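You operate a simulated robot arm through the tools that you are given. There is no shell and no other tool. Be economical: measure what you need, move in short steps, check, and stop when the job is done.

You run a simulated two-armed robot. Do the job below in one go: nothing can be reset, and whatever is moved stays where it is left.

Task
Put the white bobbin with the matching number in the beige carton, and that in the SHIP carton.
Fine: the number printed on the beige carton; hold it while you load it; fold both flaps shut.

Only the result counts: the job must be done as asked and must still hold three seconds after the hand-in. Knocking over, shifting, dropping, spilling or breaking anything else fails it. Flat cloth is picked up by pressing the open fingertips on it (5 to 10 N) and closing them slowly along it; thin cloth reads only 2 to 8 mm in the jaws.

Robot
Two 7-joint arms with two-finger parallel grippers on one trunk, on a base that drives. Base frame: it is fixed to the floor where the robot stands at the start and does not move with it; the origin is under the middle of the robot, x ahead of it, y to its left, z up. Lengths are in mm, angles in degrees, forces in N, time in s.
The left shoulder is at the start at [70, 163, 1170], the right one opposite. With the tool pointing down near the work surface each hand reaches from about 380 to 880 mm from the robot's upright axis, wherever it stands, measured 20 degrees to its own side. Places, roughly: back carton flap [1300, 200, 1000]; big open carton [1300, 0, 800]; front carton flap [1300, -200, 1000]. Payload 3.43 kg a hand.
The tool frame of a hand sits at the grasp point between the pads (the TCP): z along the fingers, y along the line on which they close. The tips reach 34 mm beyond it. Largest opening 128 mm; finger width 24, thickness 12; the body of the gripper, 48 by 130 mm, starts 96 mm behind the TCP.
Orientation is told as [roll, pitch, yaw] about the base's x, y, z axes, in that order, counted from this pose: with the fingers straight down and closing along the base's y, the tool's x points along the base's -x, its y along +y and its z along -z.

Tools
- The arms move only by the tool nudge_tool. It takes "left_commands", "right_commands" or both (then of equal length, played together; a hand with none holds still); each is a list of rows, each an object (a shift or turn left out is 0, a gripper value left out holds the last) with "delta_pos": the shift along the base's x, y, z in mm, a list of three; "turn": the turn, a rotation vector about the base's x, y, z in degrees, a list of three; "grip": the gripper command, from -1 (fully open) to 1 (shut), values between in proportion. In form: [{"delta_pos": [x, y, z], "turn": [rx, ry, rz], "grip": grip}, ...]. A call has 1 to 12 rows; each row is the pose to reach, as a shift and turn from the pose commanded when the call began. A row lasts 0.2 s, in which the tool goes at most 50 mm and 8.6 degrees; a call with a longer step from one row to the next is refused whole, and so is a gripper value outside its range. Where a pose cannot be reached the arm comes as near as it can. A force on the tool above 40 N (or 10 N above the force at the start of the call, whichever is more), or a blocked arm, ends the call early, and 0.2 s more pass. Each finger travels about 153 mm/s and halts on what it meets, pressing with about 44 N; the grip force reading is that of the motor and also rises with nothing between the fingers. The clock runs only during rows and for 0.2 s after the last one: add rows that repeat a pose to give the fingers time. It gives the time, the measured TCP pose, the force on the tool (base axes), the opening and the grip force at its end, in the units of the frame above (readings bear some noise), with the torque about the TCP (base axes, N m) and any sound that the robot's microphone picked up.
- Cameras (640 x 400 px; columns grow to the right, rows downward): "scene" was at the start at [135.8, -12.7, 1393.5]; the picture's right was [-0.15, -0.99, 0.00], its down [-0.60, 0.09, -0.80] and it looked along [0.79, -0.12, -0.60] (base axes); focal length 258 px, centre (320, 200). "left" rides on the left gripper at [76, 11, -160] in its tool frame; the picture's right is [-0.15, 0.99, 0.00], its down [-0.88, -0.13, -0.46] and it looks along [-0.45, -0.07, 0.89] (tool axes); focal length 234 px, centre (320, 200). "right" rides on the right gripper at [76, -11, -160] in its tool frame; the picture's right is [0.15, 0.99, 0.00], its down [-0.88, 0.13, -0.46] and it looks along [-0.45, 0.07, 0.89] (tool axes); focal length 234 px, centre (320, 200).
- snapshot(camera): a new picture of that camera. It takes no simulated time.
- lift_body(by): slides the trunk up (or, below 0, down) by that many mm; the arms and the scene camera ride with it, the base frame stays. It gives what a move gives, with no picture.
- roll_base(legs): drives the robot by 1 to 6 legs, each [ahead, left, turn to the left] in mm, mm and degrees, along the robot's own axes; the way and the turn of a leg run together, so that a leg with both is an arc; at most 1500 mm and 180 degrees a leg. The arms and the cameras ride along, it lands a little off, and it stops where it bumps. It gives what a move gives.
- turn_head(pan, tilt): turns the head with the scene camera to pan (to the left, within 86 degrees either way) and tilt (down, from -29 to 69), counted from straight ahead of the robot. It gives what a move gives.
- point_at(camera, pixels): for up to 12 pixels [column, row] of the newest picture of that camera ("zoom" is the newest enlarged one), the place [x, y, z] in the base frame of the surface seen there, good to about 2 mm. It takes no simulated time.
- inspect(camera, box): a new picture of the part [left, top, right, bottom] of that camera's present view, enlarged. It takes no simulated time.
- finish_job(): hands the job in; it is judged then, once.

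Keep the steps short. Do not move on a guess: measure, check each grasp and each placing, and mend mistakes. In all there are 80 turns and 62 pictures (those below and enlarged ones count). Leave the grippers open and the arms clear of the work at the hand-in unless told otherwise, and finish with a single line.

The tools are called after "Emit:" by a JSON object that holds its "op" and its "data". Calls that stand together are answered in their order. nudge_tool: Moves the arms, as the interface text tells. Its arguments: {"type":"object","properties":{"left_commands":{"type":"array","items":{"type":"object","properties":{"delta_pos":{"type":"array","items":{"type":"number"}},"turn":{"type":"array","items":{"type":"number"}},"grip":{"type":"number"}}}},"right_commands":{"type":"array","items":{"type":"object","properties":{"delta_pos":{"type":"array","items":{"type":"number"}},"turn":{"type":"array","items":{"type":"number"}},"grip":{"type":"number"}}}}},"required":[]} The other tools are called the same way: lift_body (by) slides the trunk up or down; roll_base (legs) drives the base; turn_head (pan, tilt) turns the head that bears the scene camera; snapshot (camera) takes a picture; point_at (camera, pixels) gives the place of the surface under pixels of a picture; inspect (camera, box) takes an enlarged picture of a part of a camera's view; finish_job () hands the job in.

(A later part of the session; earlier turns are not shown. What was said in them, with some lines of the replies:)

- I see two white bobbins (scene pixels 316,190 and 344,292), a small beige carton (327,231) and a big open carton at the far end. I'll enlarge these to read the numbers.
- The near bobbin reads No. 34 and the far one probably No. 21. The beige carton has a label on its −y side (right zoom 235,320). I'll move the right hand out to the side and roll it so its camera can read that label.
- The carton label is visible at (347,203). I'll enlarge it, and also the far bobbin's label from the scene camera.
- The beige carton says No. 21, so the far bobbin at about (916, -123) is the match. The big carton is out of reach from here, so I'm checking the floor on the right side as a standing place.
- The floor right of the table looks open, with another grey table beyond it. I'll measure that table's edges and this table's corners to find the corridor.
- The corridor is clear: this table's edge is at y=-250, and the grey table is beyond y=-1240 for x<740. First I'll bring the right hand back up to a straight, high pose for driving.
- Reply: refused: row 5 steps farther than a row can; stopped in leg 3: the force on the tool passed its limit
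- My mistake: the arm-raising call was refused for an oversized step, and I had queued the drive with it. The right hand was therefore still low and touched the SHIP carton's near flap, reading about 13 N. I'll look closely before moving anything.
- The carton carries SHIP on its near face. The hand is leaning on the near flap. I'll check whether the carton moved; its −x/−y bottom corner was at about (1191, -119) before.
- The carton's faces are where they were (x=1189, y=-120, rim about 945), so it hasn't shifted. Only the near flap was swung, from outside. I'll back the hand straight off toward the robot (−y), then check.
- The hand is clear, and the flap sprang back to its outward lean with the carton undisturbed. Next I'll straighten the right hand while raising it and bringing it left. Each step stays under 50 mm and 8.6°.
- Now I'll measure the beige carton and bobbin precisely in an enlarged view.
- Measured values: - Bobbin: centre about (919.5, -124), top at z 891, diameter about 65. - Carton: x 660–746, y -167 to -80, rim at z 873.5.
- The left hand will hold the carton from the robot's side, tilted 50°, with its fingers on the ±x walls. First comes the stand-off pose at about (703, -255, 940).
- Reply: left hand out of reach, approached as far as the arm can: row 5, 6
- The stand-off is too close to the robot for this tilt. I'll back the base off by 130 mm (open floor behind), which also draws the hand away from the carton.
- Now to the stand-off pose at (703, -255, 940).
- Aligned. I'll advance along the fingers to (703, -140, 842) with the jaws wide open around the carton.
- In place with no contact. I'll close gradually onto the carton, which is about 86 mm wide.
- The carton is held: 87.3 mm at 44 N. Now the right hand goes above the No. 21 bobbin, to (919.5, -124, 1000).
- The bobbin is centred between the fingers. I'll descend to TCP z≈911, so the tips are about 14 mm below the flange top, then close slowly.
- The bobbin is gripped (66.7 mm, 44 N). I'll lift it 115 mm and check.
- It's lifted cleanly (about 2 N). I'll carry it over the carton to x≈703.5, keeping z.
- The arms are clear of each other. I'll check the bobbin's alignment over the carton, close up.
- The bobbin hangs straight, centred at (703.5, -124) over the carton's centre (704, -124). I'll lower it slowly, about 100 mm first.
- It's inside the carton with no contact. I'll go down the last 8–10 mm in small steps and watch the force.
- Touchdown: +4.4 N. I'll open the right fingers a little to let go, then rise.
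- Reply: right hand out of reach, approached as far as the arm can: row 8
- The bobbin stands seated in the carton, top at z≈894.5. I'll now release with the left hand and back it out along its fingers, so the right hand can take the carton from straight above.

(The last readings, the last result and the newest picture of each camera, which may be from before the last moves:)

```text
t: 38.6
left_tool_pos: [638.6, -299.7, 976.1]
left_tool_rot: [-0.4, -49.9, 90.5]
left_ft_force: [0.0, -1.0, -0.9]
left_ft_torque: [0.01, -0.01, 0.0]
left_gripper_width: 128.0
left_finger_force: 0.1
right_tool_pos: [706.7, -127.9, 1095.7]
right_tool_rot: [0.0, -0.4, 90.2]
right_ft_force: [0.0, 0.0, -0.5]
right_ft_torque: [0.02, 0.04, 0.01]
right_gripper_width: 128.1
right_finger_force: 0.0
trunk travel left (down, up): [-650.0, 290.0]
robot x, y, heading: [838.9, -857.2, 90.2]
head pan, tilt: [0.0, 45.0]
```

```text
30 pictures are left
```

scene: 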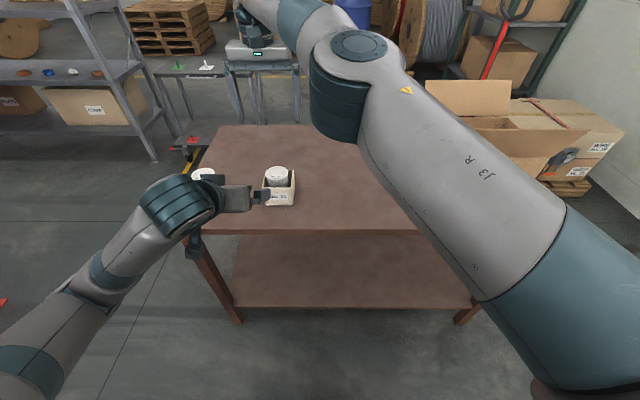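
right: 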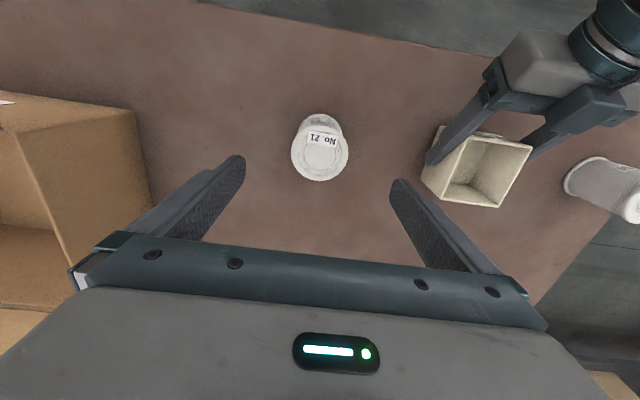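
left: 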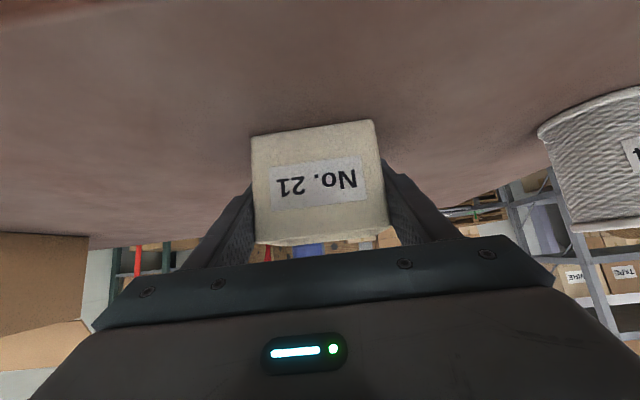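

The left hand is clear and the carton is undisturbed. The right hand goes down partway above the carton so I can check its position.

Emit:
{"op": "nudge_tool", "data": {"right_commands": [{"delta_pos": [0, 0, -45]}, {"delta_pos": [0, 0, -90]}, {"delta_pos": [0, 0, -130]}, {"delta_pos": [0, 0, -130]}]}}

Emit:
{"op": "inspect", "data": {"camera": "scene", "box": [225, 120, 325, 215]}}

Emit:
{"op": "point_at", "data": {"camera": "zoom", "pixels": [[395, 230], [270, 270], [405, 270], [325, 290], [325, 275], [395, 212]]}}

```text
t: 39.6
left_tool_pos: [638.4, -299.5, 976.3]
left_tool_rot: [-0.3, -49.8, 90.5]
left_ft_force: [0.2, 0.3, -0.1]
left_ft_torque: [0.01, -0.02, -0.06]
left_gripper_width: 127.9
left_finger_force: 0.0
right_tool_pos: [703.8, -128.0, 964.3]
right_tool_rot: [0.0, -0.4, 90.3]
right_ft_force: [-0.7, -0.5, 0.2]
right_ft_torque: [0.02, 0.02, 0.0]
right_gripper_width: 128.2
right_finger_force: 0.2
trunk travel left (down, up): [-650.0, 290.0]
robot x, y, heading: [832.0, -858.0, 90.1]
head pan, tilt: [0.0, 45.0]
```

```text
4.21 times, centred on (275, 168) of scene
```

zoom: 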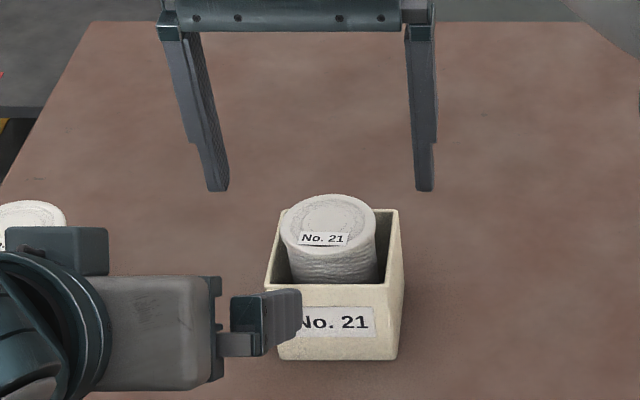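

```text
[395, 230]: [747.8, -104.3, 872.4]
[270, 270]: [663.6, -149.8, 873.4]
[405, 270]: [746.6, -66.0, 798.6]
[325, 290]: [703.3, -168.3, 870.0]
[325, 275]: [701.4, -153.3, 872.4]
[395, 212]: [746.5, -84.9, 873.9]
```

The carton's centre is now (704.5, -124.5). The right hand goes down to z≈850 over it and closes gradually.

Emit:
{"op": "nudge_tool", "data": {"right_commands": [{"delta_pos": [1, 3.5, -30]}, {"delta_pos": [1, 3.5, -65]}, {"delta_pos": [1, 3.5, -95]}, {"delta_pos": [1, 3.5, -114]}, {"delta_pos": [1, 3.5, -114], "grip": -0.6}, {"delta_pos": [1, 3.5, -114], "grip": -0.42}, {"delta_pos": [1, 3.5, -114], "grip": -0.35}, {"delta_pos": [1, 3.5, -114], "grip": -0.28}, {"delta_pos": [1, 3.5, -114], "grip": -0.22}, {"delta_pos": [1, 3.5, -114], "grip": -0.22}]}}

```text
t: 41.8
left_tool_pos: [637.9, -300.0, 975.6]
left_tool_rot: [-0.3, -49.9, 90.5]
left_ft_force: [-0.2, 0.3, -0.6]
left_ft_torque: [-0.03, 0.03, 0.02]
left_gripper_width: 127.9
left_finger_force: 0.1
right_tool_pos: [707.5, -124.7, 851.2]
right_tool_rot: [-0.1, -0.2, 90.3]
right_ft_force: [0.0, 0.3, -0.1]
right_ft_torque: [0.0, 0.0, -0.02]
right_gripper_width: 86.9
right_finger_force: 44.4
trunk travel left (down, up): [-650.0, 290.0]
robot x, y, heading: [835.3, -852.5, 90.4]
head pan, tilt: [0.0, 45.0]
```

Gripped (86.9 mm, 44 N). I'll lift 60 mm and check.

Emit:
{"op": "nudge_tool", "data": {"right_commands": [{"delta_pos": [0, 0, 10]}, {"delta_pos": [0, 0, 25]}, {"delta_pos": [0, 0, 40]}, {"delta_pos": [0, 0, 60]}, {"delta_pos": [0, 0, 60]}]}}

Emit:
{"op": "inspect", "data": {"camera": "scene", "box": [225, 120, 325, 215]}}

```text
t: 43.0
left_tool_pos: [637.1, -299.5, 974.7]
left_tool_rot: [-0.4, -49.9, 90.6]
left_ft_force: [-0.4, 0.2, -0.2]
left_ft_torque: [0.01, 0.0, 0.02]
left_gripper_width: 127.8
left_finger_force: 0.1
right_tool_pos: [707.8, -125.2, 911.7]
right_tool_rot: [0.0, -0.3, 90.3]
right_ft_force: [-0.1, 0.3, -1.4]
right_ft_torque: [0.01, -0.01, 0.02]
right_gripper_width: 86.7
right_finger_force: 43.9
trunk travel left (down, up): [-650.0, 290.0]
robot x, y, heading: [832.3, -856.0, 90.2]
head pan, tilt: [0.0, 45.0]
```

```text
4.21 times, centred on (275, 168) of scene
```

zoom: 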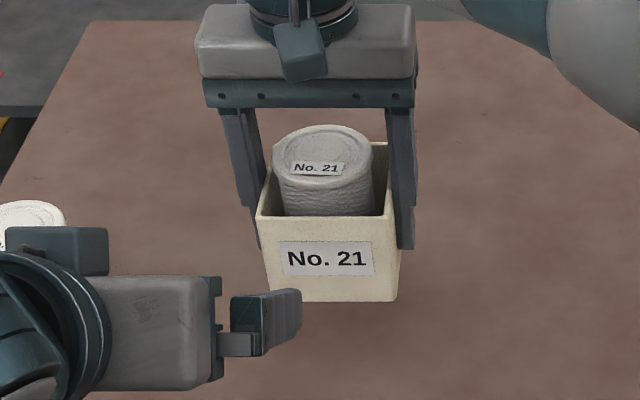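

Carton and bobbin hang level. I'll bring the right hand to its own side and higher, to (940, -170, 1045), before driving.

Emit:
{"op": "nudge_tool", "data": {"right_commands": [{"delta_pos": [39, -8, 22]}, {"delta_pos": [78, -15, 44]}, {"delta_pos": [116, -23, 66]}, {"delta_pos": [155, -30, 88]}, {"delta_pos": [194, -38, 111]}, {"delta_pos": [232, -45, 133]}, {"delta_pos": [232, -45, 133]}]}}

```text
t: 44.6
left_tool_pos: [637.3, -299.4, 974.8]
left_tool_rot: [-0.4, -49.9, 90.6]
left_ft_force: [0.1, 0.3, -0.3]
left_ft_torque: [-0.02, -0.02, -0.04]
left_gripper_width: 128.0
left_finger_force: 0.1
right_tool_pos: [938.3, -171.8, 1046.2]
right_tool_rot: [-0.1, -0.3, 90.4]
right_ft_force: [-0.5, 0.0, -2.7]
right_ft_torque: [0.01, -0.02, 0.0]
right_gripper_width: 87.1
right_finger_force: 43.8
trunk travel left (down, up): [-650.0, 290.0]
robot x, y, heading: [834.5, -854.6, 90.1]
head pan, tilt: [0.0, 45.0]
```

Held steady. I'll drive 150 ahead, then 300 to the right. The carton bottom at about 995 clears the rim at 945, and the near flap is passed on its inner side at y≈-20.

Emit:
{"op": "roll_base", "data": {"legs": [[150, 0, 0], [0, -220, 0]]}}

Emit:
{"op": "turn_head", "data": {"pan": -10, "tilt": 40}}

Emit:
{"op": "snapshot", "data": {"camera": "scene"}}

```text
t: 47.3
left_tool_pos: [857.7, -147.9, 975.7]
left_tool_rot: [-0.3, -49.8, 90.5]
left_ft_force: [-0.2, 0.3, -0.9]
left_ft_torque: [0.01, 0.0, 0.04]
left_gripper_width: 128.1
left_finger_force: 0.1
right_tool_pos: [1160.8, -18.1, 1044.8]
right_tool_rot: [0.0, -0.3, 90.4]
right_ft_force: [1.4, -0.6, -2.6]
right_ft_torque: [-0.01, 0.0, 0.03]
right_gripper_width: 86.9
right_finger_force: 43.9
trunk travel left (down, up): [-650.0, 290.0]
robot x, y, heading: [1053.2, -703.0, 90.4]
head pan, tilt: [0.0, 45.0]
```

```text
t: 48.0
left_tool_pos: [857.7, -147.3, 975.9]
left_tool_rot: [-0.3, -49.8, 90.4]
left_ft_force: [0.9, 0.1, 0.3]
left_ft_torque: [0.0, 0.03, 0.0]
left_gripper_width: 128.0
left_finger_force: 0.0
right_tool_pos: [1159.6, -17.9, 1044.8]
right_tool_rot: [0.1, -0.2, 90.5]
right_ft_force: [0.4, -0.5, -1.6]
right_ft_torque: [-0.03, 0.01, -0.02]
right_gripper_width: 86.9
right_finger_force: 44.2
trunk travel left (down, up): [-650.0, 290.0]
robot x, y, heading: [1054.4, -704.9, 90.3]
head pan, tilt: [-10.0, 40.0]
```

```text
27 pictures are left
```

scene: 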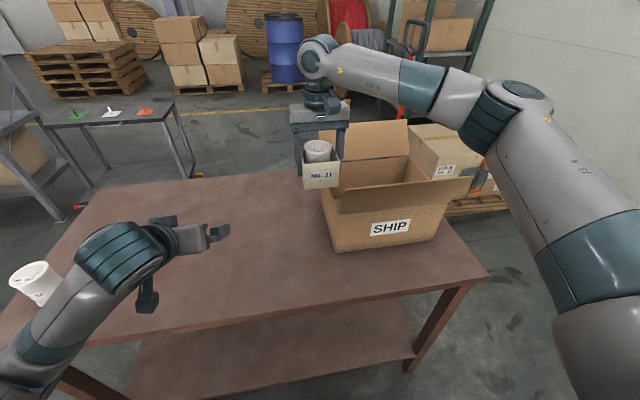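

The carton is beside the SHIP carton and well above its rim. I'll move the right arm +150 in x to (1309, 0), at the same height.

Emit:
{"op": "nudge_tool", "data": {"right_commands": [{"delta_pos": [40, 4, 5]}, {"delta_pos": [80, 9, 5]}, {"delta_pos": [120, 14, 5]}, {"delta_pos": [149, 18, 5]}, {"delta_pos": [149, 18, 5]}]}}

Emit:
{"op": "inspect", "data": {"camera": "scene", "box": [280, 90, 480, 260]}}

Emit:
{"op": "point_at", "data": {"camera": "zoom", "pixels": [[115, 230], [140, 375], [400, 340], [200, 260], [250, 260], [145, 105], [365, 90], [140, 200], [480, 210], [160, 260], [360, 240]]}}

```text
t: 49.2
left_tool_pos: [857.2, -147.7, 976.0]
left_tool_rot: [-0.3, -50.0, 90.6]
left_ft_force: [-0.3, 0.0, 1.2]
left_ft_torque: [-0.01, 0.01, -0.01]
left_gripper_width: 127.8
left_finger_force: 0.1
right_tool_pos: [1308.6, 0.1, 1052.3]
right_tool_rot: [0.0, -0.4, 90.5]
right_ft_force: [-0.2, -0.2, -1.7]
right_ft_torque: [0.0, -0.05, 0.03]
right_gripper_width: 86.8
right_finger_force: 44.1
trunk travel left (down, up): [-650.0, 290.0]
robot x, y, heading: [1049.3, -700.8, 90.2]
head pan, tilt: [-10.0, 40.0]
```

```text
2.35 times, centred on (380, 175) of scene
```

zoom: 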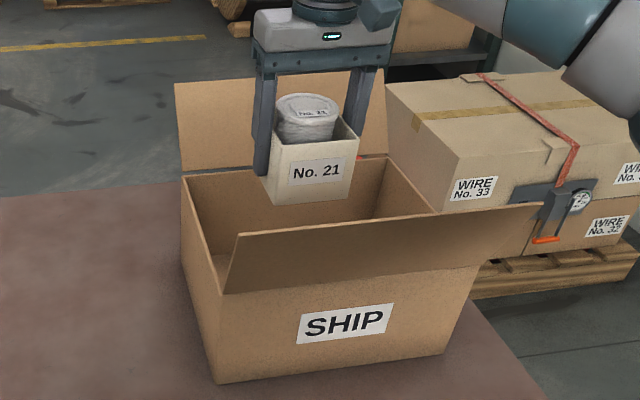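

```text
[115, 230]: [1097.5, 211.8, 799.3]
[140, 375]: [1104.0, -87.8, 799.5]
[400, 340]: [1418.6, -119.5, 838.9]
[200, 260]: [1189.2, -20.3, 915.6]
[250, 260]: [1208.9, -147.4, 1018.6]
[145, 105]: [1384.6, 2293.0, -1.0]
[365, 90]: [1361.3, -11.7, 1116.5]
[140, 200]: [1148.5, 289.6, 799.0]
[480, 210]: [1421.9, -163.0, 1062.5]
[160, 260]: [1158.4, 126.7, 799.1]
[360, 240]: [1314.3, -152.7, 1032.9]
```

The carton hangs inside the opening's outline. Before lowering it, I'll raise the trunk 120 so the forearm stays steep and clear of the near flap, whose edge is at about z 1062.

Emit:
{"op": "lift_body", "data": {"by": 120}}

Emit:
{"op": "nudge_tool", "data": {"right_commands": [{"delta_pos": [0, 0, -40]}, {"delta_pos": [0, 0, -80]}, {"delta_pos": [0, 0, -120]}, {"delta_pos": [0, 0, -160]}, {"delta_pos": [0, 0, -200]}, {"delta_pos": [0, 0, -235]}, {"delta_pos": [0, 0, -235]}]}}

Emit:
{"op": "snapshot", "data": {"camera": "scene"}}

```text
t: 50.7
left_tool_pos: [857.5, -147.9, 1095.0]
left_tool_rot: [-0.2, -50.0, 90.5]
left_ft_force: [0.2, 0.3, -0.8]
left_ft_torque: [0.03, 0.02, -0.02]
left_gripper_width: 128.1
left_finger_force: 0.2
right_tool_pos: [1309.3, 0.5, 1172.9]
right_tool_rot: [0.1, -0.3, 90.3]
right_ft_force: [0.4, 0.0, -1.3]
right_ft_torque: [-0.03, -0.05, 0.0]
right_gripper_width: 87.0
right_finger_force: 44.4
trunk travel left (down, up): [-770.0, 170.0]
robot x, y, heading: [1054.8, -700.0, 90.4]
head pan, tilt: [-10.0, 40.0]
```

```text
t: 52.3
left_tool_pos: [859.0, -147.1, 1095.8]
left_tool_rot: [-0.2, -50.0, 90.5]
left_ft_force: [0.2, -0.1, 0.3]
left_ft_torque: [-0.04, -0.03, 0.01]
left_gripper_width: 127.7
left_finger_force: 0.1
right_tool_pos: [1312.0, -0.4, 938.9]
right_tool_rot: [0.1, -0.4, 90.4]
right_ft_force: [1.0, 0.6, -3.1]
right_ft_torque: [0.03, 0.01, 0.02]
right_gripper_width: 86.8
right_finger_force: 44.3
trunk travel left (down, up): [-770.0, 170.0]
robot x, y, heading: [1055.5, -704.6, 90.2]
head pan, tilt: [-10.0, 40.0]
```

```text
25 pictures are left
```

scene: 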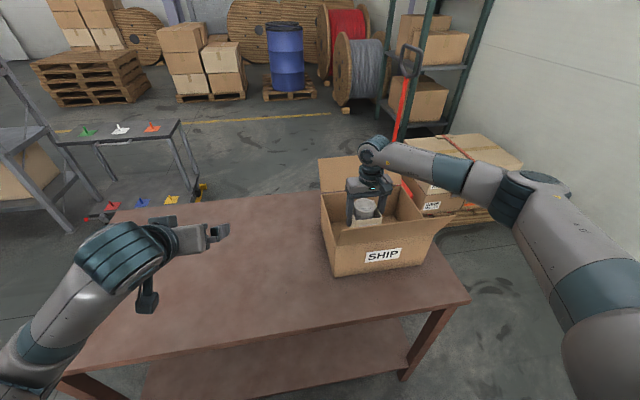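

The arm is clear and the carton sits inside the walls. I'll lower it the rest of the way, with small steps at the end.

Emit:
{"op": "nudge_tool", "data": {"right_commands": [{"delta_pos": [-2, 0, -30]}, {"delta_pos": [-2, 0, -55]}, {"delta_pos": [-2, 0, -70]}, {"delta_pos": [-2, 0, -77]}, {"delta_pos": [-2, 0, -81]}, {"delta_pos": [-2, 0, -81]}]}}

```text
t: 53.7
left_tool_pos: [857.6, -147.8, 1096.0]
left_tool_rot: [-0.2, -49.8, 90.5]
left_ft_force: [-0.2, -0.1, -0.5]
left_ft_torque: [0.01, -0.01, -0.03]
left_gripper_width: 128.3
left_finger_force: 0.0
right_tool_pos: [1309.3, 0.8, 855.6]
right_tool_rot: [0.1, -0.3, 90.4]
right_ft_force: [0.1, 1.5, 3.5]
right_ft_torque: [-0.01, -0.21, 0.04]
right_gripper_width: 86.9
right_finger_force: 43.2
trunk travel left (down, up): [-770.0, 170.0]
robot x, y, heading: [1052.0, -703.4, 90.4]
head pan, tilt: [-10.0, 40.0]
```

The carton is on the floor of the SHIP carton (+3.5 N at z 855.6). I'll open slightly to about 108 mm, then rise straight up.

Emit:
{"op": "nudge_tool", "data": {"right_commands": [{"delta_pos": [0, 0, 0], "grip": -0.45}, {"delta_pos": [0, 0, 0], "grip": -0.6}, {"delta_pos": [0, 0, 0], "grip": -0.7}, {"delta_pos": [0, 0, 20], "grip": -0.7}, {"delta_pos": [0, 0, 60], "grip": -0.7}, {"delta_pos": [0, 0, 105], "grip": -0.7}, {"delta_pos": [0, 0, 150], "grip": -0.7}, {"delta_pos": [0, 0, 195], "grip": -0.7}, {"delta_pos": [0, 0, 240], "grip": -0.7}, {"delta_pos": [0, 0, 285], "grip": -0.7}]}}

Emit:
{"op": "inspect", "data": {"camera": "scene", "box": [290, 130, 490, 290]}}

Emit:
{"op": "point_at", "data": {"camera": "zoom", "pixels": [[92, 90], [350, 70], [105, 190], [340, 165], [155, 285], [430, 270], [160, 370], [230, 210], [260, 265], [160, 290], [510, 220], [225, 260]]}}

```text
t: 55.9
left_tool_pos: [857.4, -148.0, 1095.8]
left_tool_rot: [-0.3, -49.9, 90.6]
left_ft_force: [-0.3, -0.8, -0.7]
left_ft_torque: [0.0, -0.01, 0.0]
left_gripper_width: 128.0
left_finger_force: 0.1
right_tool_pos: [1308.1, 1.3, 1139.8]
right_tool_rot: [0.1, -0.3, 90.5]
right_ft_force: [0.6, 0.7, 0.0]
right_ft_torque: [0.01, 0.01, 0.01]
right_gripper_width: 108.8
right_finger_force: 0.1
trunk travel left (down, up): [-770.0, 170.0]
robot x, y, heading: [1050.1, -701.3, 90.3]
head pan, tilt: [-10.0, 40.0]
```

```text
2.50 times, centred on (390, 210) of scene
```

zoom: 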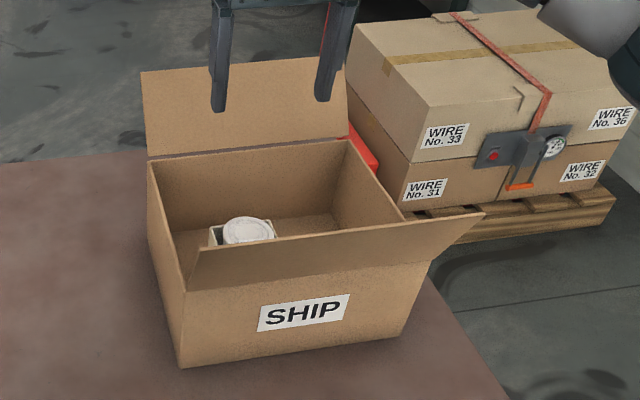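

```text
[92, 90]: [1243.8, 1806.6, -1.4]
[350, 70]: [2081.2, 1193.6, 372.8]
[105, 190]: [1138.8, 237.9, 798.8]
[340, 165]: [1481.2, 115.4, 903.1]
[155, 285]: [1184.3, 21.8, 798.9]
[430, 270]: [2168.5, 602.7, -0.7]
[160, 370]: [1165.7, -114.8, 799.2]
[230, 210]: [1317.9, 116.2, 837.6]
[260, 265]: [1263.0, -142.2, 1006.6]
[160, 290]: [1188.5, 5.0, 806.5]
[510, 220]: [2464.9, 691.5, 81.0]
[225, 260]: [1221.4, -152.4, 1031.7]
```

The beige carton and bobbin stand upright inside the SHIP carton. Next are the flaps, so I'll measure their edges.

Emit:
{"op": "point_at", "data": {"camera": "zoom", "pixels": [[145, 78], [150, 152], [340, 62], [345, 130], [206, 253], [190, 286], [478, 218], [430, 258], [240, 110], [187, 300], [184, 360], [398, 335]]}}

Emit:
{"op": "snapshot", "data": {"camera": "right"}}

```text
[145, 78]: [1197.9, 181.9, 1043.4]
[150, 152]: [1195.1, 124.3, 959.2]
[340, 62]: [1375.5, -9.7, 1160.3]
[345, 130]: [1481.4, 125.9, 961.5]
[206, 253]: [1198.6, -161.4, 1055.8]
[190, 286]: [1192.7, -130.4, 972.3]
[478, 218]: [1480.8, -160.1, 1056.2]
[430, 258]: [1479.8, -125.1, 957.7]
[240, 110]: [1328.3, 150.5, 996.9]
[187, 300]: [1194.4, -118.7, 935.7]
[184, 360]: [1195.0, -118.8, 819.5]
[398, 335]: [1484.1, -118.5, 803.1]
```

```text
23 pictures are left
```

right: 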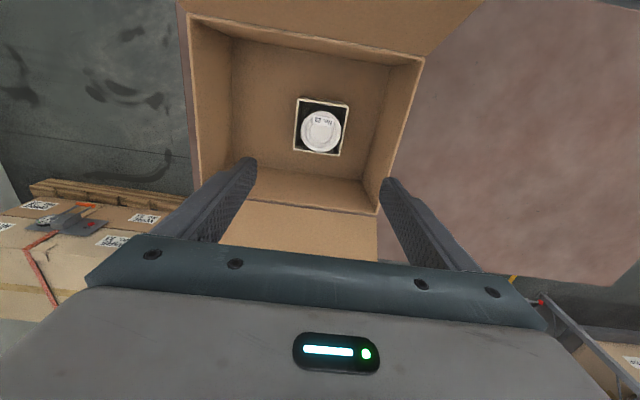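

Box outline is x 1192–1487, y ±119, hinges at z≈955. The far flap's edge is at y≈182, z 1043, and the near flap's at y≈-161, z 1056. I'll drive 100 mm to the right so the right arm faces the middle; its fingers at z≥1105 clear both flaps.

Emit:
{"op": "roll_base", "data": {"legs": [[0, -100, 0]]}}

```text
t: 57.1
left_tool_pos: [956.0, -146.0, 1095.4]
left_tool_rot: [-0.4, -49.9, 90.6]
left_ft_force: [0.1, 0.0, -0.3]
left_ft_torque: [-0.02, -0.02, -0.03]
left_gripper_width: 128.0
left_finger_force: 0.0
right_tool_pos: [1405.6, 3.8, 1140.4]
right_tool_rot: [0.0, -0.4, 90.5]
right_ft_force: [0.0, 0.2, 0.2]
right_ft_torque: [0.0, 0.0, 0.01]
right_gripper_width: 108.5
right_finger_force: 0.0
trunk travel left (down, up): [-770.0, 170.0]
robot x, y, heading: [1153.0, -701.1, 90.6]
head pan, tilt: [-10.0, 40.0]
```

Now the right hand goes high across to y≈228, tilting 30° forward and staying above the flap edge.

Emit:
{"op": "nudge_tool", "data": {"right_commands": [{"delta_pos": [-11, 37, 0], "turn": [5, 0, 0]}, {"delta_pos": [-22, 75, 0], "turn": [10, 0, 0]}, {"delta_pos": [-33, 112, 0], "turn": [15, 0, 0]}, {"delta_pos": [-44, 149, 0], "turn": [20, 0, 0]}, {"delta_pos": [-55, 187, 0], "turn": [25, 0, 0]}, {"delta_pos": [-66, 224, 0], "turn": [30, 0, 0]}, {"delta_pos": [-66, 224, 0], "turn": [30, 0, 0]}]}}

Emit:
{"op": "snapshot", "data": {"camera": "scene"}}

```text
t: 58.7
left_tool_pos: [956.8, -146.5, 1096.6]
left_tool_rot: [-0.2, -49.9, 90.8]
left_ft_force: [-0.2, 0.8, -1.4]
left_ft_torque: [0.0, 0.01, 0.02]
left_gripper_width: 128.0
left_finger_force: 0.0
right_tool_pos: [1340.4, 225.0, 1138.5]
right_tool_rot: [-0.3, -30.5, 90.6]
right_ft_force: [0.6, 0.7, -0.2]
right_ft_torque: [0.03, 0.01, 0.01]
right_gripper_width: 108.8
right_finger_force: 0.0
trunk travel left (down, up): [-770.0, 170.0]
robot x, y, heading: [1156.4, -700.1, 90.3]
head pan, tilt: [-10.0, 40.0]
```

```text
22 pictures are left
```

scene: 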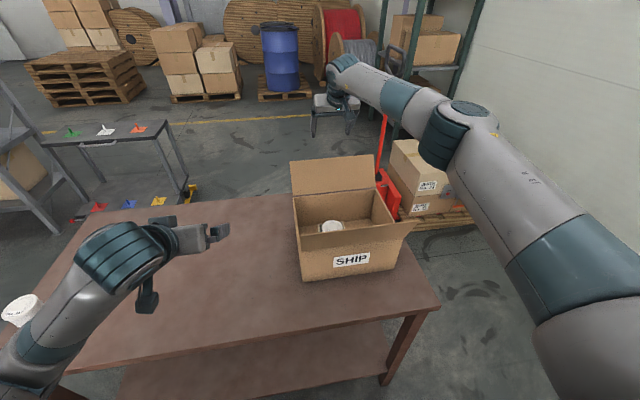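

Reached, with the arm well clear. I'll lower the fingers behind the far flap at y≈234 to TCP z 1042.

Emit:
{"op": "nudge_tool", "data": {"right_commands": [{"delta_pos": [0, 10, -30]}, {"delta_pos": [0, 10, -65]}, {"delta_pos": [0, 10, -96]}, {"delta_pos": [0, 10, -96]}]}}

Emit:
{"op": "inspect", "data": {"camera": "scene", "box": [260, 60, 440, 290]}}

```text
t: 59.7
left_tool_pos: [954.4, -148.1, 1095.9]
left_tool_rot: [-0.3, -49.9, 90.7]
left_ft_force: [0.1, 0.8, -0.3]
left_ft_torque: [0.01, -0.03, 0.04]
left_gripper_width: 128.0
left_finger_force: 0.0
right_tool_pos: [1340.5, 237.4, 1041.1]
right_tool_rot: [-0.3, -30.3, 90.7]
right_ft_force: [0.3, 0.1, 0.0]
right_ft_torque: [0.0, 0.0, 0.0]
right_gripper_width: 108.9
right_finger_force: 0.1
trunk travel left (down, up): [-770.0, 170.0]
robot x, y, heading: [1154.7, -707.2, 90.2]
head pan, tilt: [-10.0, 40.0]
```

```text
1.74 times, centred on (350, 175) of scene
```

zoom: 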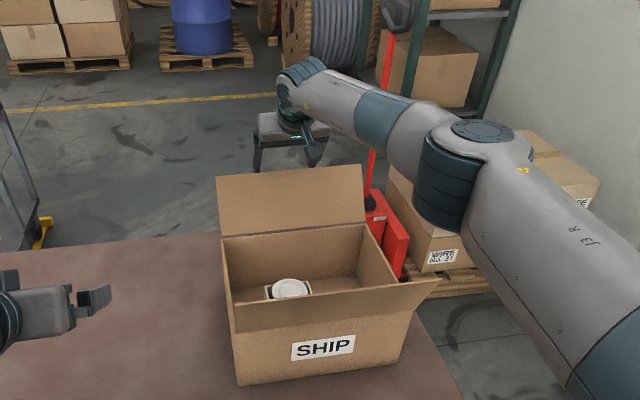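

The fingers are behind the flap with no contact. I'll pull slowly toward the robot (−y) to swing it up.

Emit:
{"op": "nudge_tool", "data": {"right_commands": [{"delta_pos": [0, -20, 0]}, {"delta_pos": [0, -35, 0]}, {"delta_pos": [0, -48, 0]}, {"delta_pos": [0, -60, 0]}, {"delta_pos": [0, -72, 0]}, {"delta_pos": [0, -84, 0]}, {"delta_pos": [0, -96, 0]}, {"delta_pos": [0, -108, 0]}, {"delta_pos": [0, -120, 0]}]}}

Emit:
{"op": "inspect", "data": {"camera": "scene", "box": [260, 60, 440, 290]}}

```text
t: 61.7
left_tool_pos: [955.5, -147.6, 1095.5]
left_tool_rot: [-0.1, -49.9, 90.7]
left_ft_force: [0.6, -0.2, 0.9]
left_ft_torque: [-0.01, 0.02, -0.01]
left_gripper_width: 128.2
left_finger_force: 0.0
right_tool_pos: [1340.4, 118.7, 1044.9]
right_tool_rot: [-0.2, -30.4, 90.7]
right_ft_force: [0.5, -0.6, 0.5]
right_ft_torque: [-0.02, 0.02, 0.0]
right_gripper_width: 108.9
right_finger_force: 0.0
trunk travel left (down, up): [-770.0, 170.0]
robot x, y, heading: [1157.2, -702.5, 90.6]
head pan, tilt: [-10.0, 40.0]
```

```text
1.74 times, centred on (350, 175) of scene
```

zoom: 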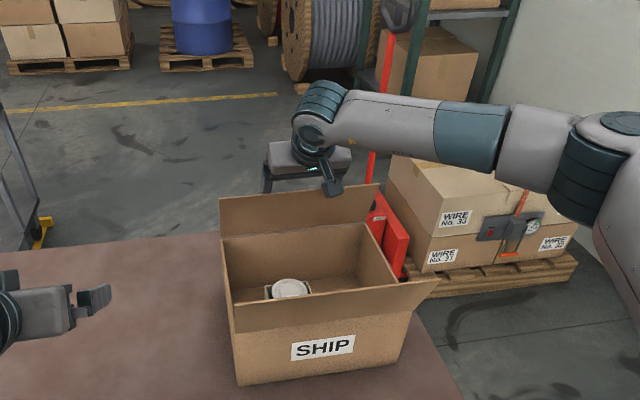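

The flap swings easily and is just past vertical. I'll keep pushing −y while sinking so it folds down inward.

Emit:
{"op": "nudge_tool", "data": {"right_commands": [{"delta_pos": [0, -14, -6]}, {"delta_pos": [0, -28, -12]}, {"delta_pos": [0, -42, -20]}, {"delta_pos": [0, -56, -30]}, {"delta_pos": [0, -70, -40]}, {"delta_pos": [0, -80, -46]}, {"delta_pos": [0, -90, -50]}]}}

Emit:
{"op": "inspect", "data": {"camera": "scene", "box": [260, 60, 440, 290]}}

```text
t: 63.3
left_tool_pos: [955.4, -148.5, 1095.7]
left_tool_rot: [-0.2, -49.9, 90.7]
left_ft_force: [0.1, 0.1, 0.3]
left_ft_torque: [-0.01, -0.04, 0.0]
left_gripper_width: 127.9
left_finger_force: 0.0
right_tool_pos: [1339.9, 28.3, 994.7]
right_tool_rot: [-0.3, -30.4, 90.7]
right_ft_force: [0.0, 0.3, -0.7]
right_ft_torque: [-0.02, -0.04, -0.01]
right_gripper_width: 108.7
right_finger_force: 0.1
trunk travel left (down, up): [-770.0, 170.0]
robot x, y, heading: [1156.0, -701.3, 90.3]
head pan, tilt: [-10.0, 40.0]
```

```text
1.74 times, centred on (350, 175) of scene
```

zoom: 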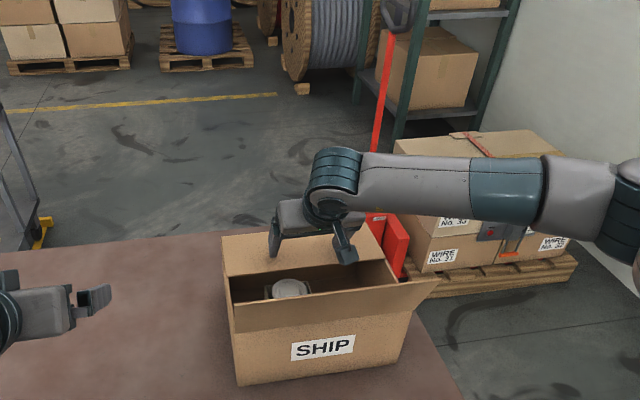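

The flap lies nearly flat. I'll raise the hand and see whether it stays.

Emit:
{"op": "nudge_tool", "data": {"right_commands": [{"delta_pos": [0, 0, 30]}, {"delta_pos": [0, 0, 70]}, {"delta_pos": [0, 0, 110]}, {"delta_pos": [0, 0, 150]}, {"delta_pos": [0, 0, 150]}]}}

Emit:
{"op": "inspect", "data": {"camera": "scene", "box": [260, 100, 440, 290]}}

Emit:
{"op": "point_at", "data": {"camera": "zoom", "pixels": [[200, 180], [250, 190], [210, 210], [300, 190], [390, 185], [160, 195]]}}

```text
t: 64.5
left_tool_pos: [956.4, -147.5, 1094.6]
left_tool_rot: [-0.2, -50.0, 90.7]
left_ft_force: [-0.4, -0.1, -0.8]
left_ft_torque: [0.0, -0.01, 0.02]
left_gripper_width: 128.1
left_finger_force: 0.0
right_tool_pos: [1338.0, 29.4, 1145.0]
right_tool_rot: [-0.2, -30.3, 90.7]
right_ft_force: [-0.3, 0.5, 0.2]
right_ft_torque: [-0.02, 0.0, -0.01]
right_gripper_width: 108.6
right_finger_force: 0.1
trunk travel left (down, up): [-770.0, 170.0]
robot x, y, heading: [1153.2, -704.3, 90.5]
head pan, tilt: [-10.0, 40.0]
```

```text
2.11 times, centred on (350, 195) of scene
```

zoom: 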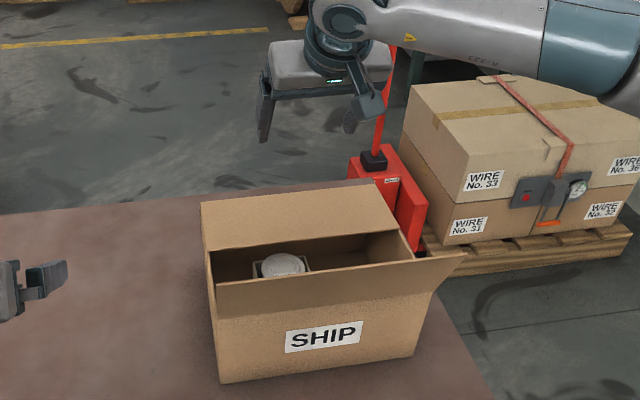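

```text
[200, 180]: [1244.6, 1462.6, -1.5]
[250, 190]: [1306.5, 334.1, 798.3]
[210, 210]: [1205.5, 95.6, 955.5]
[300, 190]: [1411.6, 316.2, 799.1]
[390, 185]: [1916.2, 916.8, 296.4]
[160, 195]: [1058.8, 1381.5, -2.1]
```

The far flap lies flat at z≈955 and stays. Next I'll bring the right hand up and over to this side of the near flap, to y≈-220, untilting it on the way.

Emit:
{"op": "nudge_tool", "data": {"right_commands": [{"delta_pos": [0, -40, 10], "turn": [-5, 0, 0]}, {"delta_pos": [0, -82, 15], "turn": [-10, 0, 0]}, {"delta_pos": [0, -124, 15], "turn": [-15, 0, 0]}, {"delta_pos": [0, -166, 15], "turn": [-20, 0, 0]}, {"delta_pos": [0, -208, 10], "turn": [-25, 0, 0]}, {"delta_pos": [0, -250, 0], "turn": [-30, 0, 0]}, {"delta_pos": [0, -250, -40], "turn": [-30, 0, 0]}, {"delta_pos": [0, -250, -85], "turn": [-30, 0, 0]}, {"delta_pos": [0, -250, -105], "turn": [-30, 0, 0]}, {"delta_pos": [0, -250, -105], "turn": [-30, 0, 0]}]}}

Emit:
{"op": "snapshot", "data": {"camera": "scene"}}

```text
t: 66.7
left_tool_pos: [954.7, -147.0, 1096.0]
left_tool_rot: [-0.2, -49.9, 90.7]
left_ft_force: [0.0, 0.9, -0.1]
left_ft_torque: [0.0, -0.01, -0.01]
left_gripper_width: 127.8
left_finger_force: 0.0
right_tool_pos: [1342.1, -220.1, 1037.5]
right_tool_rot: [0.1, -0.5, 90.7]
right_ft_force: [0.1, -0.7, -0.6]
right_ft_torque: [0.03, -0.03, 0.0]
right_gripper_width: 108.9
right_finger_force: 0.0
trunk travel left (down, up): [-770.0, 170.0]
robot x, y, heading: [1153.3, -702.1, 90.5]
head pan, tilt: [-10.0, 40.0]
```

```text
17 pictures are left
```

scene: 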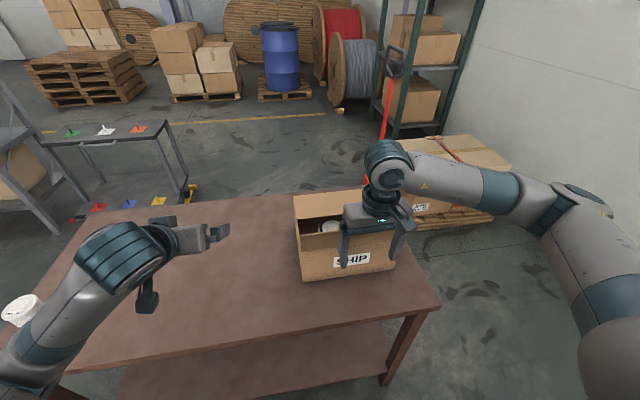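

In position outside the near flap. I'll push slowly +y, then down, to fold it inward.

Emit:
{"op": "nudge_tool", "data": {"right_commands": [{"delta_pos": [0, 30, 0]}, {"delta_pos": [0, 50, 0]}, {"delta_pos": [0, 66, 0]}, {"delta_pos": [0, 82, 0]}, {"delta_pos": [0, 98, 0]}, {"delta_pos": [0, 114, -2]}, {"delta_pos": [0, 130, -8]}, {"delta_pos": [0, 146, -16]}, {"delta_pos": [0, 162, -26]}, {"delta_pos": [0, 172, -34]}, {"delta_pos": [0, 178, -38]}]}}

Emit:
{"op": "inspect", "data": {"camera": "scene", "box": [260, 100, 440, 290]}}

```text
t: 69.1
left_tool_pos: [955.5, -147.8, 1094.7]
left_tool_rot: [-0.1, -49.9, 90.7]
left_ft_force: [-0.5, 0.5, 0.4]
left_ft_torque: [0.01, -0.01, 0.0]
left_gripper_width: 127.8
left_finger_force: 0.0
right_tool_pos: [1340.3, -44.1, 1000.2]
right_tool_rot: [0.1, -0.4, 90.6]
right_ft_force: [-0.2, -0.7, 0.1]
right_ft_torque: [0.02, -0.01, 0.01]
right_gripper_width: 108.7
right_finger_force: 0.0
trunk travel left (down, up): [-770.0, 170.0]
robot x, y, heading: [1156.2, -702.6, 90.4]
head pan, tilt: [-10.0, 40.0]
```

```text
2.11 times, centred on (350, 195) of scene
```

zoom: 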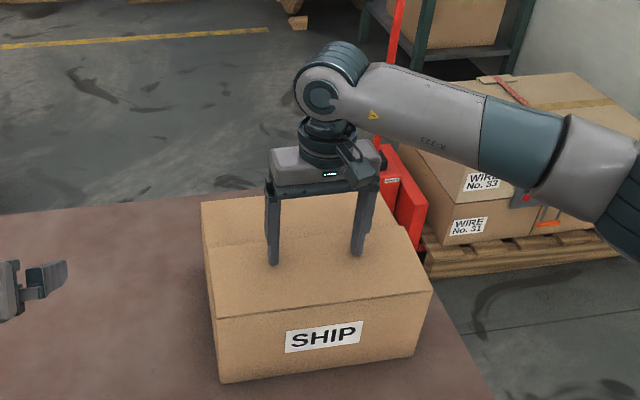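

Both flaps look shut. I'll lift the hand away, open it, draw it back, and verify.

Emit:
{"op": "nudge_tool", "data": {"right_commands": [{"delta_pos": [0, 0, 35]}, {"delta_pos": [0, 0, 80]}, {"delta_pos": [0, 0, 125], "grip": -1}, {"delta_pos": [0, -40, 150], "grip": -1}, {"delta_pos": [0, -85, 160], "grip": -1}, {"delta_pos": [0, -130, 160], "grip": -1}, {"delta_pos": [0, -175, 160], "grip": -1}]}}

Emit:
{"op": "roll_base", "data": {"legs": [[-200, 0, 0]]}}

Emit:
{"op": "snapshot", "data": {"camera": "scene"}}

Emit:
{"op": "inspect", "data": {"camera": "scene", "box": [270, 120, 430, 250]}}

```text
t: 70.7
left_tool_pos: [955.8, -148.4, 1096.8]
left_tool_rot: [-0.2, -50.1, 90.7]
left_ft_force: [-0.4, -0.4, -0.2]
left_ft_torque: [0.01, 0.0, -0.03]
left_gripper_width: 128.1
left_finger_force: 0.1
right_tool_pos: [1340.0, -220.3, 1163.1]
right_tool_rot: [0.0, -0.5, 90.6]
right_ft_force: [-0.6, -0.1, 0.6]
right_ft_torque: [0.04, 0.01, 0.02]
right_gripper_width: 128.0
right_finger_force: 0.2
trunk travel left (down, up): [-770.0, 170.0]
robot x, y, heading: [1153.3, -699.1, 90.3]
head pan, tilt: [-10.0, 40.0]
```

```text
t: 72.3
left_tool_pos: [958.5, -344.7, 1096.2]
left_tool_rot: [-0.2, -50.0, 90.6]
left_ft_force: [0.2, 0.4, 0.5]
left_ft_torque: [0.0, -0.02, 0.0]
left_gripper_width: 128.1
left_finger_force: 0.0
right_tool_pos: [1340.8, -415.6, 1160.7]
right_tool_rot: [0.2, -0.2, 90.6]
right_ft_force: [0.1, 0.8, 0.1]
right_ft_torque: [0.02, 0.01, -0.02]
right_gripper_width: 127.8
right_finger_force: 0.0
trunk travel left (down, up): [-770.0, 170.0]
robot x, y, heading: [1158.6, -899.2, 90.4]
head pan, tilt: [-10.0, 40.0]
```

```text
15 pictures are left
```

scene: 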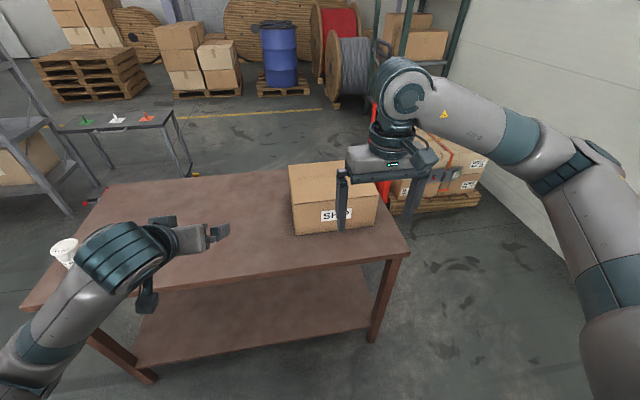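

```text
3.08 times, centred on (350, 185) of scene
```

zoom: 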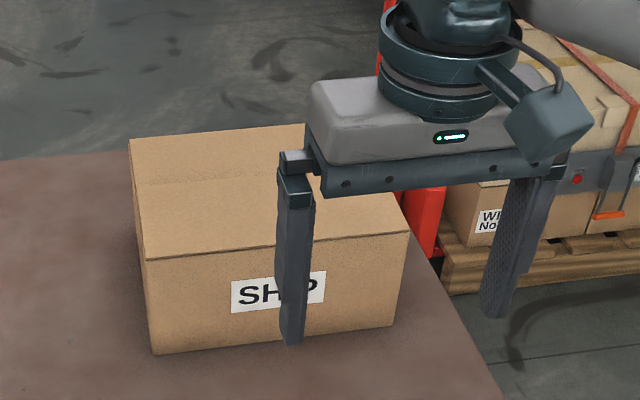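

Emit:
{"op": "point_at", "data": {"camera": "zoom", "pixels": [[145, 155], [250, 150], [210, 170], [180, 195], [250, 195], [240, 240], [160, 250], [155, 345], [150, 300]]}}

```text
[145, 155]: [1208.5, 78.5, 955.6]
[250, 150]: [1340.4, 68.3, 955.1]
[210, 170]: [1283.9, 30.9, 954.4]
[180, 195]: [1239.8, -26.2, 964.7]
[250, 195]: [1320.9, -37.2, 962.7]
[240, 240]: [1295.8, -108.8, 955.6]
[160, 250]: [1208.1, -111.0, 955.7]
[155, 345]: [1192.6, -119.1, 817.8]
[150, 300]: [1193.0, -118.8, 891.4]
```

The far flap is flat at z 955, but the near flap's inner edge is still about 10 mm high (z 964.7 at y=-26). It stopped where I left it. I'll go back and press it down gently.

Emit:
{"op": "roll_base", "data": {"legs": [[200, 0, 0]]}}

Emit:
{"op": "nudge_tool", "data": {"right_commands": [{"delta_pos": [0, 45, 0]}, {"delta_pos": [0, 90, 0]}, {"delta_pos": [0, 135, -10]}, {"delta_pos": [0, 170, -40]}, {"delta_pos": [0, 190, -80]}, {"delta_pos": [0, 190, -120]}, {"delta_pos": [0, 190, -145]}, {"delta_pos": [0, 190, -145]}]}}

```text
t: 73.9
left_tool_pos: [956.1, -141.4, 1096.0]
left_tool_rot: [-0.2, -49.9, 90.7]
left_ft_force: [-0.2, 0.0, 0.5]
left_ft_torque: [0.0, 0.0, -0.01]
left_gripper_width: 128.1
left_finger_force: 0.1
right_tool_pos: [1338.9, -213.2, 1162.8]
right_tool_rot: [0.1, -0.3, 90.5]
right_ft_force: [-0.3, 0.4, 0.1]
right_ft_torque: [0.02, 0.0, 0.0]
right_gripper_width: 128.0
right_finger_force: 0.0
trunk travel left (down, up): [-770.0, 170.0]
robot x, y, heading: [1154.3, -698.2, 90.3]
head pan, tilt: [-10.0, 40.0]
```

```text
t: 75.7
left_tool_pos: [956.1, -142.1, 1095.0]
left_tool_rot: [-0.2, -50.0, 90.8]
left_ft_force: [-0.2, 0.4, -0.7]
left_ft_torque: [0.01, 0.01, 0.01]
left_gripper_width: 127.8
left_finger_force: 0.0
right_tool_pos: [1340.0, -23.7, 1017.0]
right_tool_rot: [0.0, -0.4, 90.7]
right_ft_force: [0.3, 0.6, 0.3]
right_ft_torque: [-0.01, 0.01, -0.02]
right_gripper_width: 128.2
right_finger_force: 0.1
trunk travel left (down, up): [-770.0, 170.0]
robot x, y, heading: [1154.5, -695.0, 90.4]
head pan, tilt: [-10.0, 40.0]
```

The tips are at z≈983 over the flap edge. I'll press down in small steps to about 956, watching the force.

Emit:
{"op": "nudge_tool", "data": {"right_commands": [{"delta_pos": [0, 0, -10]}, {"delta_pos": [0, 0, -16]}, {"delta_pos": [0, 0, -20]}, {"delta_pos": [0, 0, -23]}, {"delta_pos": [0, 0, -25]}, {"delta_pos": [0, 0, -27]}, {"delta_pos": [0, 0, -27]}]}}

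```text
t: 77.3
left_tool_pos: [955.0, -142.4, 1096.4]
left_tool_rot: [-0.3, -50.0, 90.7]
left_ft_force: [-0.1, 0.4, -0.1]
left_ft_torque: [-0.04, 0.04, -0.02]
left_gripper_width: 128.1
left_finger_force: 0.0
right_tool_pos: [1338.9, -25.1, 988.6]
right_tool_rot: [0.0, -0.4, 90.5]
right_ft_force: [1.4, -0.4, 2.6]
right_ft_torque: [-0.03, -0.23, -0.02]
right_gripper_width: 128.1
right_finger_force: 0.0
trunk travel left (down, up): [-770.0, 170.0]
robot x, y, heading: [1153.4, -697.2, 90.4]
head pan, tilt: [-10.0, 40.0]
```

A light 2.6 N now registers, so the flap has reached its stop. I'll lift away, draw the arm back and re-measure.

Emit:
{"op": "nudge_tool", "data": {"right_commands": [{"delta_pos": [0, 0, 25]}, {"delta_pos": [0, 0, 70]}, {"delta_pos": [0, 0, 115]}, {"delta_pos": [0, -30, 150]}, {"delta_pos": [0, -75, 165]}, {"delta_pos": [0, -120, 170]}, {"delta_pos": [0, -165, 170]}, {"delta_pos": [0, -190, 170]}]}}

Emit:
{"op": "roll_base", "data": {"legs": [[-200, 0, 0]]}}

Emit:
{"op": "inspect", "data": {"camera": "scene", "box": [270, 120, 430, 250]}}

Emit:
{"op": "point_at", "data": {"camera": "zoom", "pixels": [[145, 155], [250, 150], [210, 170], [180, 195], [250, 195], [240, 240], [160, 250], [155, 345], [180, 188]]}}

```text
t: 79.1
left_tool_pos: [955.5, -141.6, 1095.5]
left_tool_rot: [-0.2, -49.9, 90.7]
left_ft_force: [-0.9, -0.3, -0.2]
left_ft_torque: [0.01, 0.02, -0.06]
left_gripper_width: 127.8
left_finger_force: 0.2
right_tool_pos: [1338.5, -212.8, 1159.5]
right_tool_rot: [0.0, -0.5, 90.6]
right_ft_force: [-0.5, 0.4, 1.9]
right_ft_torque: [0.01, 0.0, 0.03]
right_gripper_width: 127.8
right_finger_force: 0.1
trunk travel left (down, up): [-770.0, 170.0]
robot x, y, heading: [1153.4, -694.9, 90.5]
head pan, tilt: [-10.0, 40.0]
```

```text
t: 80.7
left_tool_pos: [957.2, -346.7, 1095.3]
left_tool_rot: [-0.3, -49.9, 90.7]
left_ft_force: [0.5, 0.3, -0.6]
left_ft_torque: [-0.01, 0.02, 0.0]
left_gripper_width: 128.0
left_finger_force: 0.0
right_tool_pos: [1341.1, -417.5, 1159.7]
right_tool_rot: [0.1, -0.3, 90.5]
right_ft_force: [0.6, -1.0, 0.5]
right_ft_torque: [-0.01, 0.0, -0.01]
right_gripper_width: 128.0
right_finger_force: 0.0
trunk travel left (down, up): [-770.0, 170.0]
robot x, y, heading: [1155.5, -899.0, 90.8]
head pan, tilt: [-10.0, 40.0]
```

```text
3.08 times, centred on (350, 185) of scene
```

zoom: 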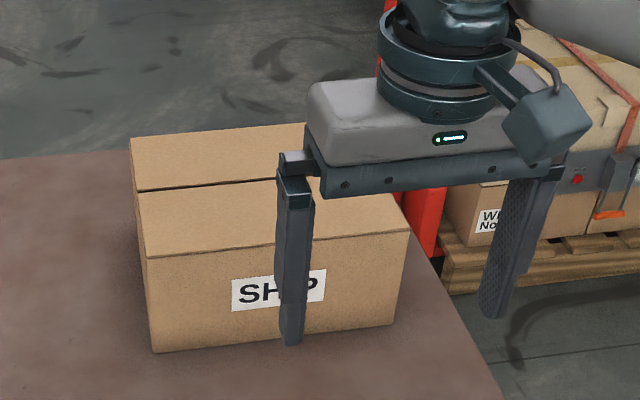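

```text
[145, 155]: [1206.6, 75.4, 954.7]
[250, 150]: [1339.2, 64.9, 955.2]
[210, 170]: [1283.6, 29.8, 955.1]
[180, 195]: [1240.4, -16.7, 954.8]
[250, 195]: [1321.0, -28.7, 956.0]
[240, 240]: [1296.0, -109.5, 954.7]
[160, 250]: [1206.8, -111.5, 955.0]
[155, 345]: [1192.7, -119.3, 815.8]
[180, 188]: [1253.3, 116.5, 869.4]
```

Both flaps now lie flat at z≈955 and the SHIP carton hasn't moved. The grippers are open and the arms clear, so I'm handing in.

Emit:
{"op": "finish_job", "data": {}}

```text
The job is handed in.
```

The No. 21 bobbin is in the beige No. 21 carton (held while I loaded it), which is inside the SHIP carton with both flaps folded flat; on the way my right hand bumped the near SHIP flap once, and the flap sprang back with the carton unmoved.
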